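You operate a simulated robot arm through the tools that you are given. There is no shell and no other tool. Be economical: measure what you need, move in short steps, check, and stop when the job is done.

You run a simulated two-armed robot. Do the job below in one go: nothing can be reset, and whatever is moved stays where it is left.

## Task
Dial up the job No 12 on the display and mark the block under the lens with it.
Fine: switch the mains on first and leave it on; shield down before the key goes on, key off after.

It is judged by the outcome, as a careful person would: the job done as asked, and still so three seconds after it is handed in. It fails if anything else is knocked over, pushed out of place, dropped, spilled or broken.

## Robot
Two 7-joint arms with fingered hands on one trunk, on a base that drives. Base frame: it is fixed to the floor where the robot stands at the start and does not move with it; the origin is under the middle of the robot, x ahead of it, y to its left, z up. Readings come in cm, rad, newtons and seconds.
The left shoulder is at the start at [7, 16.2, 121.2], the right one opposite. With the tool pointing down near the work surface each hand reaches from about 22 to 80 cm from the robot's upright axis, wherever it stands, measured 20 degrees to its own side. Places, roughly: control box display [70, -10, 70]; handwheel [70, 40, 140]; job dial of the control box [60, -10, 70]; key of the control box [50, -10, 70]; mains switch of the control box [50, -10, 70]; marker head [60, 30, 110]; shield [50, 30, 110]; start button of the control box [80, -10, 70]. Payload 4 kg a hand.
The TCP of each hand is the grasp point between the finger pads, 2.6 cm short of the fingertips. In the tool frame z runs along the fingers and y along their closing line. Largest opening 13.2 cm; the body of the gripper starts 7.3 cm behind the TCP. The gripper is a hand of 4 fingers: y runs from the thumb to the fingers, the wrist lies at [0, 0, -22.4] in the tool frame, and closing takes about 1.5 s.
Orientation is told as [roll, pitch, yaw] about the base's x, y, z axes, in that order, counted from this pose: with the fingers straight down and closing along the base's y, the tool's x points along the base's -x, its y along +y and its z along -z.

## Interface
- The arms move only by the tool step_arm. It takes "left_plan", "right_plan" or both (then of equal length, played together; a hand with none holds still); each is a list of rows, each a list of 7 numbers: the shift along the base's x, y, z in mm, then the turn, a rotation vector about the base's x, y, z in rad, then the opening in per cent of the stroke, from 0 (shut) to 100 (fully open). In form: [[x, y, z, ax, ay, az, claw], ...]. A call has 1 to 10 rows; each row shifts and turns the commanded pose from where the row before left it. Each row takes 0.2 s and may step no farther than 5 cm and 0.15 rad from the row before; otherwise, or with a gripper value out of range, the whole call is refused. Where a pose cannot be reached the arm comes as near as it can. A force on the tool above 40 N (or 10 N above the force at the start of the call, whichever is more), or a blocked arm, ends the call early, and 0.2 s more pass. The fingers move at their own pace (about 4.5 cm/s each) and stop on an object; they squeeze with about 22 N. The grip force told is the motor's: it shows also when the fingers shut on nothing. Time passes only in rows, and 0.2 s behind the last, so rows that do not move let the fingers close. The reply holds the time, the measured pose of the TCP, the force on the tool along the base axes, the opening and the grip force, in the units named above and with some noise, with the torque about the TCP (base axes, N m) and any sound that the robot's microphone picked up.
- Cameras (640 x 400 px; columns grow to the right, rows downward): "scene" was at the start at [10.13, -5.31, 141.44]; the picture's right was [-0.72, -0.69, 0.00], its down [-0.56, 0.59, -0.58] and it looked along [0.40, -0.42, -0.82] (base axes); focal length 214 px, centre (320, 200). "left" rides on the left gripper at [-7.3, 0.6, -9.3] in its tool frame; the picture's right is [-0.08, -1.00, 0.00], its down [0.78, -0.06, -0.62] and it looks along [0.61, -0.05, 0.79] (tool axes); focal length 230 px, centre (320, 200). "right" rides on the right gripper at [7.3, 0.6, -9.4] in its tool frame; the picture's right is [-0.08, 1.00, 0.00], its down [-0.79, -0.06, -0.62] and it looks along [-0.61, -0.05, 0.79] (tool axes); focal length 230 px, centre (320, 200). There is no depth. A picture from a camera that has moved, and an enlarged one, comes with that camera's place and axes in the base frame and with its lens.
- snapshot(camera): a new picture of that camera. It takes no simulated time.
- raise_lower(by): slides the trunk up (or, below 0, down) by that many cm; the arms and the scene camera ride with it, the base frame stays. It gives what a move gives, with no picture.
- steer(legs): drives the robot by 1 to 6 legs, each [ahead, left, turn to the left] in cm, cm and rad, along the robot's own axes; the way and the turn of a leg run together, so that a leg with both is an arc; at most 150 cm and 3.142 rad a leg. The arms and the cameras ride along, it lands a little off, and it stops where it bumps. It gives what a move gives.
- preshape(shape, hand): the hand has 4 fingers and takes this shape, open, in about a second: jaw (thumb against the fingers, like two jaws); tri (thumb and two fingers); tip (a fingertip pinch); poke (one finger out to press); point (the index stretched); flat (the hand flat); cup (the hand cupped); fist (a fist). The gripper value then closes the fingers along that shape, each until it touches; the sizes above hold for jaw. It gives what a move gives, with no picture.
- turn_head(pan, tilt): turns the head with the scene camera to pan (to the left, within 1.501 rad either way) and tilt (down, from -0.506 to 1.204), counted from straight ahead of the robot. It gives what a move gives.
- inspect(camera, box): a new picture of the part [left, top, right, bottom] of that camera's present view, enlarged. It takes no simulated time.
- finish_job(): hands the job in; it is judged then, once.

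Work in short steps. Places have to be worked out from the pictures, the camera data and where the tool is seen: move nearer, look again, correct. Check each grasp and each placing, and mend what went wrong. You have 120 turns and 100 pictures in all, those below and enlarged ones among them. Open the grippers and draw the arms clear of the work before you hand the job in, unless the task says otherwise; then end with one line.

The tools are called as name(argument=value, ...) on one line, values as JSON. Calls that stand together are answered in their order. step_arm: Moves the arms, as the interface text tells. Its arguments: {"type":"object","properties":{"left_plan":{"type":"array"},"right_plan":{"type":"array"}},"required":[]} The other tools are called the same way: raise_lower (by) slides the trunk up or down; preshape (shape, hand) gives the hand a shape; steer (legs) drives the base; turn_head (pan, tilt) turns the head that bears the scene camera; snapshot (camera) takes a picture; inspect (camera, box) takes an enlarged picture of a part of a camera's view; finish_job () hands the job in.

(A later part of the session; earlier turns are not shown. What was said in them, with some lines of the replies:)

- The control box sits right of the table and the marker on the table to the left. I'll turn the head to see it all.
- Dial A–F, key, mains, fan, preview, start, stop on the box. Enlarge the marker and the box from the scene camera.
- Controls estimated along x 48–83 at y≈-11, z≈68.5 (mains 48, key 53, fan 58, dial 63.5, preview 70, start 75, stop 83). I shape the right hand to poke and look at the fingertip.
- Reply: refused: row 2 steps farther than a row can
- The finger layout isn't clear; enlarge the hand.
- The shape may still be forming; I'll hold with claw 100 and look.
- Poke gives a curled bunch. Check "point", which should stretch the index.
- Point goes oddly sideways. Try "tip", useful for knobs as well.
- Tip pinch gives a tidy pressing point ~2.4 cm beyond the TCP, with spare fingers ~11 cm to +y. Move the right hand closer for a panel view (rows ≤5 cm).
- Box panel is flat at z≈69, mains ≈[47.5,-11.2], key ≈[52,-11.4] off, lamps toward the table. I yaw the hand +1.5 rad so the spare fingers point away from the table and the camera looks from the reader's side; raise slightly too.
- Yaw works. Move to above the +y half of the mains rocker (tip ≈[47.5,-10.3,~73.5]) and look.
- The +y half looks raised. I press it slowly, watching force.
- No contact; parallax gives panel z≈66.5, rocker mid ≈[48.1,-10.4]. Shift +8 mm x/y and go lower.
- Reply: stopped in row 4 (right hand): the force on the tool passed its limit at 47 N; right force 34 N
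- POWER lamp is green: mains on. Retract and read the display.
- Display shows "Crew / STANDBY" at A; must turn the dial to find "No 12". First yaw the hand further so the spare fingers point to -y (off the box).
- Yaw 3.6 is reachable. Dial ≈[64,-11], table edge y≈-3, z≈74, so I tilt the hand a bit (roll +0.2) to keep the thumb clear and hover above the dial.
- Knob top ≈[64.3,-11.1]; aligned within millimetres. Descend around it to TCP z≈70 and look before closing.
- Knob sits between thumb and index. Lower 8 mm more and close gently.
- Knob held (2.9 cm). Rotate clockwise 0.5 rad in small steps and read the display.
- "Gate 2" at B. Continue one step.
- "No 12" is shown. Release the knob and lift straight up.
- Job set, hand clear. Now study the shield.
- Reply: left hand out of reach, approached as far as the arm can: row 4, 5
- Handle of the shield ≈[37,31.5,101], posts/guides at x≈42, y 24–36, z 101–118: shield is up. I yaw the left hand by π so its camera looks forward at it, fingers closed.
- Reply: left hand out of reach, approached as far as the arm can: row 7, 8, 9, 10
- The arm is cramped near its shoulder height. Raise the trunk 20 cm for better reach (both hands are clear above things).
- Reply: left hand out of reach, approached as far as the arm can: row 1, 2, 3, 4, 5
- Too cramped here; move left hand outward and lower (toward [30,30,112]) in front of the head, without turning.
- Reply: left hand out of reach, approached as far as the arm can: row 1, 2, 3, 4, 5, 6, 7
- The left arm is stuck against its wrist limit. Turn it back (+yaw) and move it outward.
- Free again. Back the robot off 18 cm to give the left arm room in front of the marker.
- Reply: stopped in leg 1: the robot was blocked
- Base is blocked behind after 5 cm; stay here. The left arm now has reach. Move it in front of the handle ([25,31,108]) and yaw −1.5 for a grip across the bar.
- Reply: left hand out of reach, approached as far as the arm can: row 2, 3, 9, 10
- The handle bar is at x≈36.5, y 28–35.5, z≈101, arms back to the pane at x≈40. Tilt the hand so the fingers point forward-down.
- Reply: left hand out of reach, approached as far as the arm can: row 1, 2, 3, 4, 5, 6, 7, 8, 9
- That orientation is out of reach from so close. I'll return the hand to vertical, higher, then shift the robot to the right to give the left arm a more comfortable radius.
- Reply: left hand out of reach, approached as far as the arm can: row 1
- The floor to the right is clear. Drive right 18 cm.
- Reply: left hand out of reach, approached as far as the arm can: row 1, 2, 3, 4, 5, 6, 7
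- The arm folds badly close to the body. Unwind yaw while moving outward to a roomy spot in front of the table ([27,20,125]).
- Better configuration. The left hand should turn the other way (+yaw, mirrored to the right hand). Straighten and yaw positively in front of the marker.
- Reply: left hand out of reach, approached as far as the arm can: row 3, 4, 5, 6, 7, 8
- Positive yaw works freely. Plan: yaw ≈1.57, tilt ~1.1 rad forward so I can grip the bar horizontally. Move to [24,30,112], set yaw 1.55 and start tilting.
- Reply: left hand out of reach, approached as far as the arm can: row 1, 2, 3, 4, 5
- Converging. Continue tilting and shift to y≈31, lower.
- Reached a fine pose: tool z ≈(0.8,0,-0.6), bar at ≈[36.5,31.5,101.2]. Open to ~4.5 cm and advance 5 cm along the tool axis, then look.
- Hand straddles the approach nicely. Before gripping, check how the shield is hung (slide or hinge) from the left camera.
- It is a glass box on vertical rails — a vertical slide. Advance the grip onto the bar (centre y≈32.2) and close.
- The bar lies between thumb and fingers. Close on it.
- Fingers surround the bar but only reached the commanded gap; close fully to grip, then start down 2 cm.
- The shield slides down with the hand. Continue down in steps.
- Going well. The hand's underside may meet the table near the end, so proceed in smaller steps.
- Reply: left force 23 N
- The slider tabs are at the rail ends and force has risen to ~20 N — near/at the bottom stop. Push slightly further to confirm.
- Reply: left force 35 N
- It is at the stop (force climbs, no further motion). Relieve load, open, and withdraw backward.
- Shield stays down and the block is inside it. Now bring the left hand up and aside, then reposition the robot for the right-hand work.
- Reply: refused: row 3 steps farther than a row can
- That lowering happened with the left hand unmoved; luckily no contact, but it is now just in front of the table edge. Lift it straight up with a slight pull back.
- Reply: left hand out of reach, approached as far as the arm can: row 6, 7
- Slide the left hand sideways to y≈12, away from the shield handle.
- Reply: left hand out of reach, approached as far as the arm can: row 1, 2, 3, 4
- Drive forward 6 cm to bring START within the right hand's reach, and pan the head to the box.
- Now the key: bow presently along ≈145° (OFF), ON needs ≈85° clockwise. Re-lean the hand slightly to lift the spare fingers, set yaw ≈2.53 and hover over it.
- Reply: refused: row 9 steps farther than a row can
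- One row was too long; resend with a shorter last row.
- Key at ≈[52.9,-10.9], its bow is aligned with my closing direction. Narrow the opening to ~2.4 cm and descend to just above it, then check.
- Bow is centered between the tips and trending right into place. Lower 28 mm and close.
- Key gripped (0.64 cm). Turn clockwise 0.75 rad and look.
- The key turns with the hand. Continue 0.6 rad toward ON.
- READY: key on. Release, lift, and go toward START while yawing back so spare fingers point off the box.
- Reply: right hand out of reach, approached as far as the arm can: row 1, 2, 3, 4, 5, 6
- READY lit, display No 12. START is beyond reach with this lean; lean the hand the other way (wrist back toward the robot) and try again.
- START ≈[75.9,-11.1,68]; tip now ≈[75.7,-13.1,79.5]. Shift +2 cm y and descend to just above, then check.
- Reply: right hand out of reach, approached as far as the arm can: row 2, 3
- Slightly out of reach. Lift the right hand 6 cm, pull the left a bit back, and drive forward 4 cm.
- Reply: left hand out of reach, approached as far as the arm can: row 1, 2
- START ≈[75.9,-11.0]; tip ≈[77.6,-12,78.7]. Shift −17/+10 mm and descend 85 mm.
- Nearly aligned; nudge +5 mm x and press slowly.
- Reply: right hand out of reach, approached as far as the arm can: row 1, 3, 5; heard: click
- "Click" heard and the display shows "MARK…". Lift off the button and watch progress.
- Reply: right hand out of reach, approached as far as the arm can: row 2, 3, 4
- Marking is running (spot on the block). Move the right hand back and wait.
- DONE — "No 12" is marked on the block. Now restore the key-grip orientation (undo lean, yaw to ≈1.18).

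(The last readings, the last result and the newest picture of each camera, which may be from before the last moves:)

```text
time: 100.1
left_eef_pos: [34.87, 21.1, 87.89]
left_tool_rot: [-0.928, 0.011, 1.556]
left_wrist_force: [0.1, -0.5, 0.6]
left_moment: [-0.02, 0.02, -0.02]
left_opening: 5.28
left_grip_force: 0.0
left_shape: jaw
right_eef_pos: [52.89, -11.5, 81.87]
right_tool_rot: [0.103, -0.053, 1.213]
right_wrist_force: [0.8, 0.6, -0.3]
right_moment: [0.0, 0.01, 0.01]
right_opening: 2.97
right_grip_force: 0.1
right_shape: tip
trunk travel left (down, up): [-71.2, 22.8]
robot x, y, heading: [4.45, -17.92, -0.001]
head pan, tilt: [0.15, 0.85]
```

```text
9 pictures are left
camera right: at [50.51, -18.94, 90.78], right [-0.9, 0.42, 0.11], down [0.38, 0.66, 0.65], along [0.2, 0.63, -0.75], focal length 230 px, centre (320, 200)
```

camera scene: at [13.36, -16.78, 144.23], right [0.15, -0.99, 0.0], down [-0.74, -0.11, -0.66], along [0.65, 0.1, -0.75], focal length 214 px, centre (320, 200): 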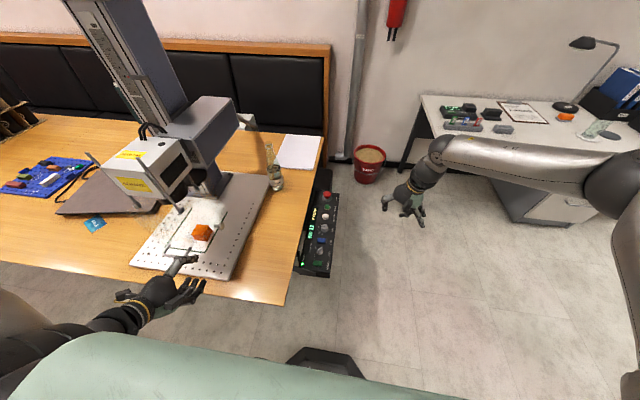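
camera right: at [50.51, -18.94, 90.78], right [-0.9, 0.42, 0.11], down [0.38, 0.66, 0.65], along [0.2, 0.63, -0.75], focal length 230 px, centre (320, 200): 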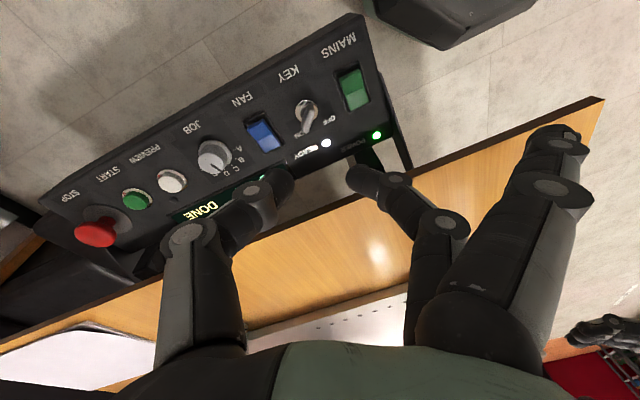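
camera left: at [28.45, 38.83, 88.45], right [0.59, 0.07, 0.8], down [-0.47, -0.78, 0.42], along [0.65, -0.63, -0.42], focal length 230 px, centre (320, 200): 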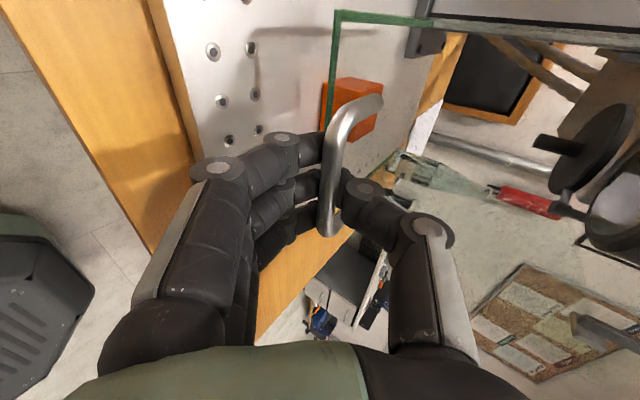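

Aligned with the key's ON orientation. Descend the same vertical path used when lifting off.

step_arm(right_plan=[[0, 6, -30, 0, 0, -0.03, 20], [0, 0, -30, 0, 0, 0, 20], [0, 0, -28, 0, 0, 0, 20]])

snapshot(camera="right")

```text
time: 100.9
left_eef_pos: [35.02, 20.96, 87.96]
left_tool_rot: [-0.927, 0.009, 1.557]
left_wrist_force: [0.6, 0.5, 0.0]
left_moment: [0.01, -0.01, -0.01]
left_opening: 5.26
left_grip_force: 0.1
left_shape: jaw
right_eef_pos: [52.67, -10.87, 72.87]
right_tool_rot: [0.105, -0.053, 1.184]
right_wrist_force: [-0.5, 0.6, 1.0]
right_moment: [0.01, 0.0, -0.02]
right_opening: 2.7
right_grip_force: 0.0
right_shape: tip
trunk travel left (down, up): [-71.2, 22.8]
robot x, y, heading: [4.34, -17.61, -0.007]
head pan, tilt: [0.15, 0.85]
```

```text
8 pictures are left
camera right: at [50.27, -18.33, 81.73], right [-0.89, 0.44, 0.11], down [0.4, 0.65, 0.65], along [0.22, 0.62, -0.75], focal length 230 px, centre (320, 200)
```

right: 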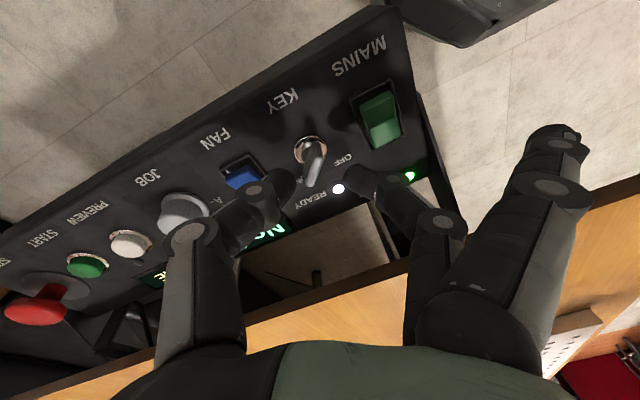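

The bow is between the tips. Lower 26 mm, close, and turn counter-clockwise.

step_arm(right_plan=[[0, 0, -12, 0, 0, 0, 20], [0, 0, -13, 0, 0, 0, 20], [0, 0, 0, 0, 0, 0, 0], [0, 0, 0, 0, 0, 0, 0], [0, 0, 0, 0, 0, 0, 0], [0, 0, 0, 0, 0, 0, 0]])

step_arm(right_plan=[[0, 0, 0, 0, 0, 0.15, 0], [0, 0, 0, 0, 0, 0.15, 0], [0, 0, 0, 0, 0, 0.15, 0], [0, 0, 0, 0, 0, 0.15, 0], [0, 0, 0, 0, 0, 0.15, 0], [0, 0, 0, 0, 0, 0.15, 0], [0, 0, 0, 0, 0, 0.15, 0], [0, 0, 0, 0, 0, 0.15, 0], [0, 0, 0, 0, 0, 0.15, 0]])

snapshot(camera="right")

```text
time: 102.3
left_eef_pos: [34.9, 20.98, 88.01]
left_tool_rot: [-0.926, 0.01, 1.557]
left_wrist_force: [-0.5, -0.5, 1.0]
left_moment: [0.02, 0.01, 0.0]
left_opening: 5.28
left_grip_force: 0.1
left_shape: jaw
right_eef_pos: [52.73, -10.83, 70.34]
right_tool_rot: [0.106, -0.052, 1.185]
right_wrist_force: [-0.1, 0.9, -2.2]
right_moment: [-0.01, 0.03, -0.06]
right_opening: 0.34
right_grip_force: 21.9
right_shape: tip
trunk travel left (down, up): [-71.2, 22.8]
robot x, y, heading: [4.66, -17.98, -0.007]
head pan, tilt: [0.15, 0.85]
```

```text
time: 104.3
left_eef_pos: [35.11, 20.99, 87.83]
left_tool_rot: [-0.928, 0.009, 1.556]
left_wrist_force: [-0.1, 0.8, -0.1]
left_moment: [0.0, 0.01, 0.0]
left_opening: 5.26
left_grip_force: 0.1
left_shape: jaw
right_eef_pos: [52.91, -10.98, 70.43]
right_tool_rot: [0.103, -0.052, 2.537]
right_wrist_force: [7.1, -5.6, 3.4]
right_moment: [-0.08, -0.11, 0.0]
right_opening: 0.31
right_grip_force: 21.7
right_shape: tip
trunk travel left (down, up): [-71.2, 22.8]
robot x, y, heading: [4.64, -18.04, -0.002]
head pan, tilt: [0.15, 0.85]
```

```text
7 pictures are left
camera right: at [59.56, -15.08, 79.25], right [-0.62, -0.77, 0.11], down [-0.55, 0.53, 0.65], along [-0.56, 0.35, -0.75], focal length 230 px, centre (320, 200)
```

right: 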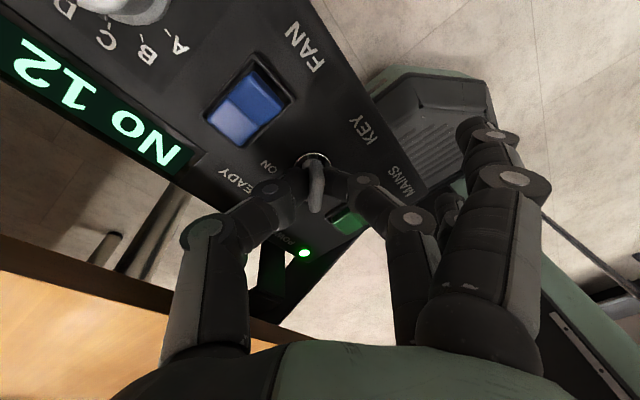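

Key turned back with the hand. Release, lift, and check with the scene camera.

step_arm(right_plan=[[0, 0, 0, 0, 0, 0, 20], [0, 0, 0, 0, 0, 0, 20], [0, 0, 20, 0, 0, 0, 20], [0, 0, 40, 0, 0, 0, 20], [0, 0, 40, 0, 0, 0, 20], [0, -40, 10, 0, 0, 0, 34], [0, -45, 0, 0, 0, 0, 34], [0, -45, 0, 0, 0, 0, 34]])

inspect(camera="scene", box=[150, 130, 390, 290])

```text
time: 106.1
left_eef_pos: [34.85, 20.76, 88.08]
left_tool_rot: [-0.929, 0.01, 1.557]
left_wrist_force: [0.0, -0.6, -0.5]
left_moment: [0.0, 0.01, 0.02]
left_opening: 5.28
left_grip_force: 0.1
left_shape: jaw
right_eef_pos: [52.8, -24.24, 81.63]
right_tool_rot: [0.101, -0.056, 2.537]
right_wrist_force: [0.1, 0.1, -0.9]
right_moment: [0.01, 0.01, 0.0]
right_opening: 4.44
right_grip_force: 0.0
right_shape: tip
trunk travel left (down, up): [-71.2, 22.8]
robot x, y, heading: [4.38, -18.08, -0.004]
head pan, tilt: [0.15, 0.85]
```

```text
2.50 times, centred on (270, 210) of scene
camera zoom: at [17.2, -16.96, 144.23], right [0.15, -0.99, 0.0], down [-0.74, -0.11, -0.66], along [0.65, 0.1, -0.75], focal length 536 px, centre (445, 175)
```

zoom: 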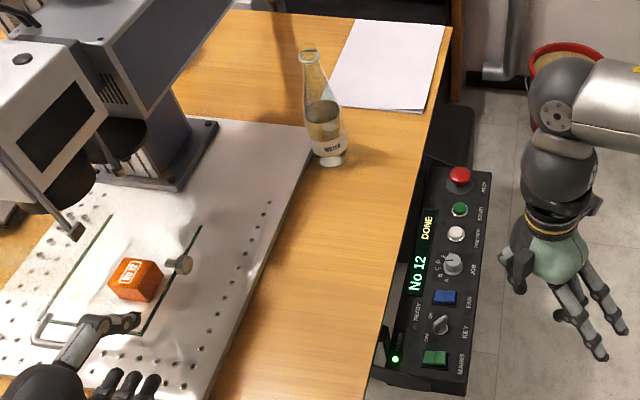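

READY lamp is off, mains still on, block marked "No 12". Back away from the work and open the grippers.

steer(legs=[[-7, 0, 0]])

step_arm(left_plan=[[0, 0, 20, 0, 0, 0, 60], [0, 0, 20, 0, 0, 0, 80], [0, 0, 0, 0, 0, 0, 100], [0, 0, 0, 0, 0, 0, 100]], right_plan=[[0, -30, 20, 0, 0, 0, 60], [0, -30, 20, 0, 0, 0, 80], [0, 0, 0, 0, 0, 0, 100], [0, 0, 0, 0, 0, 0, 100]])

snapshot(camera="scene")

inspect(camera="scene", box=[130, 130, 350, 290])

```text
time: 107.1
left_eef_pos: [28.14, 20.89, 87.89]
left_tool_rot: [-0.926, 0.008, 1.556]
left_wrist_force: [0.2, -1.1, -0.5]
left_moment: [-0.01, -0.01, 0.0]
left_opening: 5.29
left_grip_force: 0.0
left_shape: jaw
right_eef_pos: [46.14, -24.0, 81.65]
right_tool_rot: [0.105, -0.053, 2.534]
right_wrist_force: [0.2, 0.0, -0.5]
right_moment: [0.03, -0.02, -0.03]
right_opening: 4.47
right_grip_force: 0.0
right_shape: tip
trunk travel left (down, up): [-71.2, 22.8]
robot x, y, heading: [-2.87, -17.68, -0.003]
head pan, tilt: [0.15, 0.85]
```

```text
time: 108.1
left_eef_pos: [28.85, 22.76, 89.76]
left_tool_rot: [-0.928, 0.01, 1.555]
left_wrist_force: [-0.3, 0.3, 0.1]
left_moment: [0.0, 0.0, 0.01]
left_opening: 13.19
left_grip_force: 0.1
left_shape: jaw
left hand out of reach, approached as far as the arm can: row 1, 2
right_eef_pos: [46.17, -29.97, 85.43]
right_tool_rot: [0.102, -0.053, 2.534]
right_wrist_force: [-0.2, 0.7, 0.6]
right_moment: [0.0, -0.01, 0.0]
right_opening: 12.86
right_grip_force: 0.1
right_shape: tip
trunk travel left (down, up): [-71.2, 22.8]
robot x, y, heading: [-2.64, -17.51, -0.006]
head pan, tilt: [0.15, 0.85]
```

```text
5 pictures are left
camera scene: at [10.51, -16.81, 144.22], right [0.15, -0.99, 0.0], down [-0.74, -0.11, -0.66], along [0.65, 0.1, -0.75], focal length 214 px, centre (320, 200)
```

scene: 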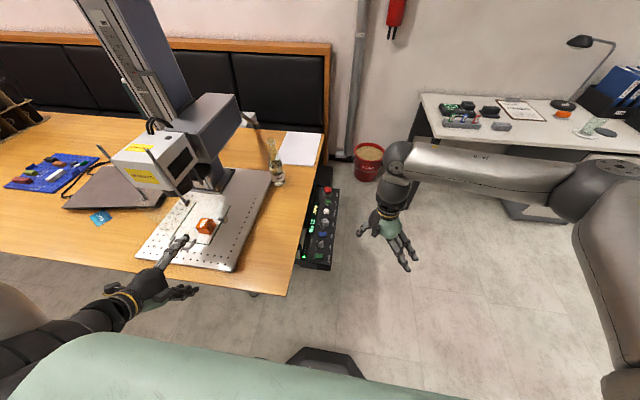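

```text
2.50 times, centred on (240, 210) of scene
camera zoom: at [10.51, -16.81, 144.22], right [0.15, -0.99, 0.0], down [-0.74, -0.11, -0.66], along [0.65, 0.1, -0.75], focal length 536 px, centre (520, 175)
```

zoom: 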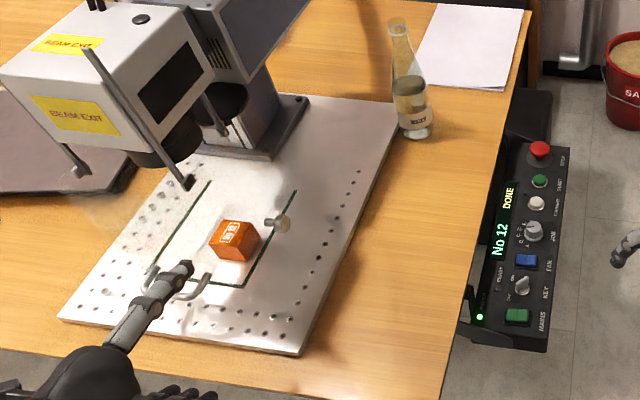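

All good; pull the left hand a little further back from the shield handle before handing in.

step_arm(left_plan=[[-25, 0, 0, 0, 0, 0, 100], [-25, 0, 0, 0, 0, 0, 100]])

inspect(camera="scene", box=[130, 130, 350, 290])

```text
time: 108.7
left_eef_pos: [23.87, 23.2, 89.12]
left_tool_rot: [-0.931, 0.011, 1.555]
left_wrist_force: [0.5, 0.3, 0.2]
left_moment: [0.01, 0.0, -0.01]
left_opening: 13.18
left_grip_force: 0.2
left_shape: jaw
left hand out of reach, approached as far as the arm can: row 1, 2
right_eef_pos: [46.07, -30.03, 85.62]
right_tool_rot: [0.101, -0.053, 2.535]
right_wrist_force: [0.6, -0.3, -0.5]
right_moment: [0.02, 0.0, -0.03]
right_opening: 13.16
right_grip_force: 0.0
right_shape: tip
trunk travel left (down, up): [-71.2, 22.8]
robot x, y, heading: [-2.72, -17.51, -0.002]
head pan, tilt: [0.15, 0.85]
```

```text
2.50 times, centred on (240, 210) of scene
camera zoom: at [10.33, -16.77, 144.24], right [0.15, -0.99, 0.0], down [-0.74, -0.11, -0.66], along [0.65, 0.1, -0.75], focal length 536 px, centre (520, 175)
```

zoom: 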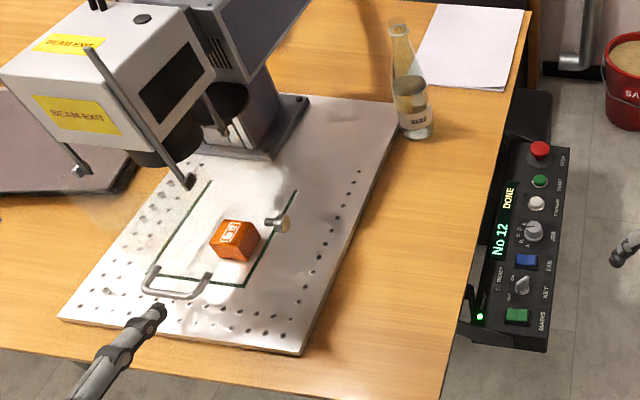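

Mains is on, key is off, shield is down, the block is marked "No 12", and both hands are open and clear, so I hand in.

finish_job()

```text
The job is handed in.
```

The block under the lens is marked "No 12": mains was switched on first and left on, the shield was down before the key went on, and the key was turned off afterwards.
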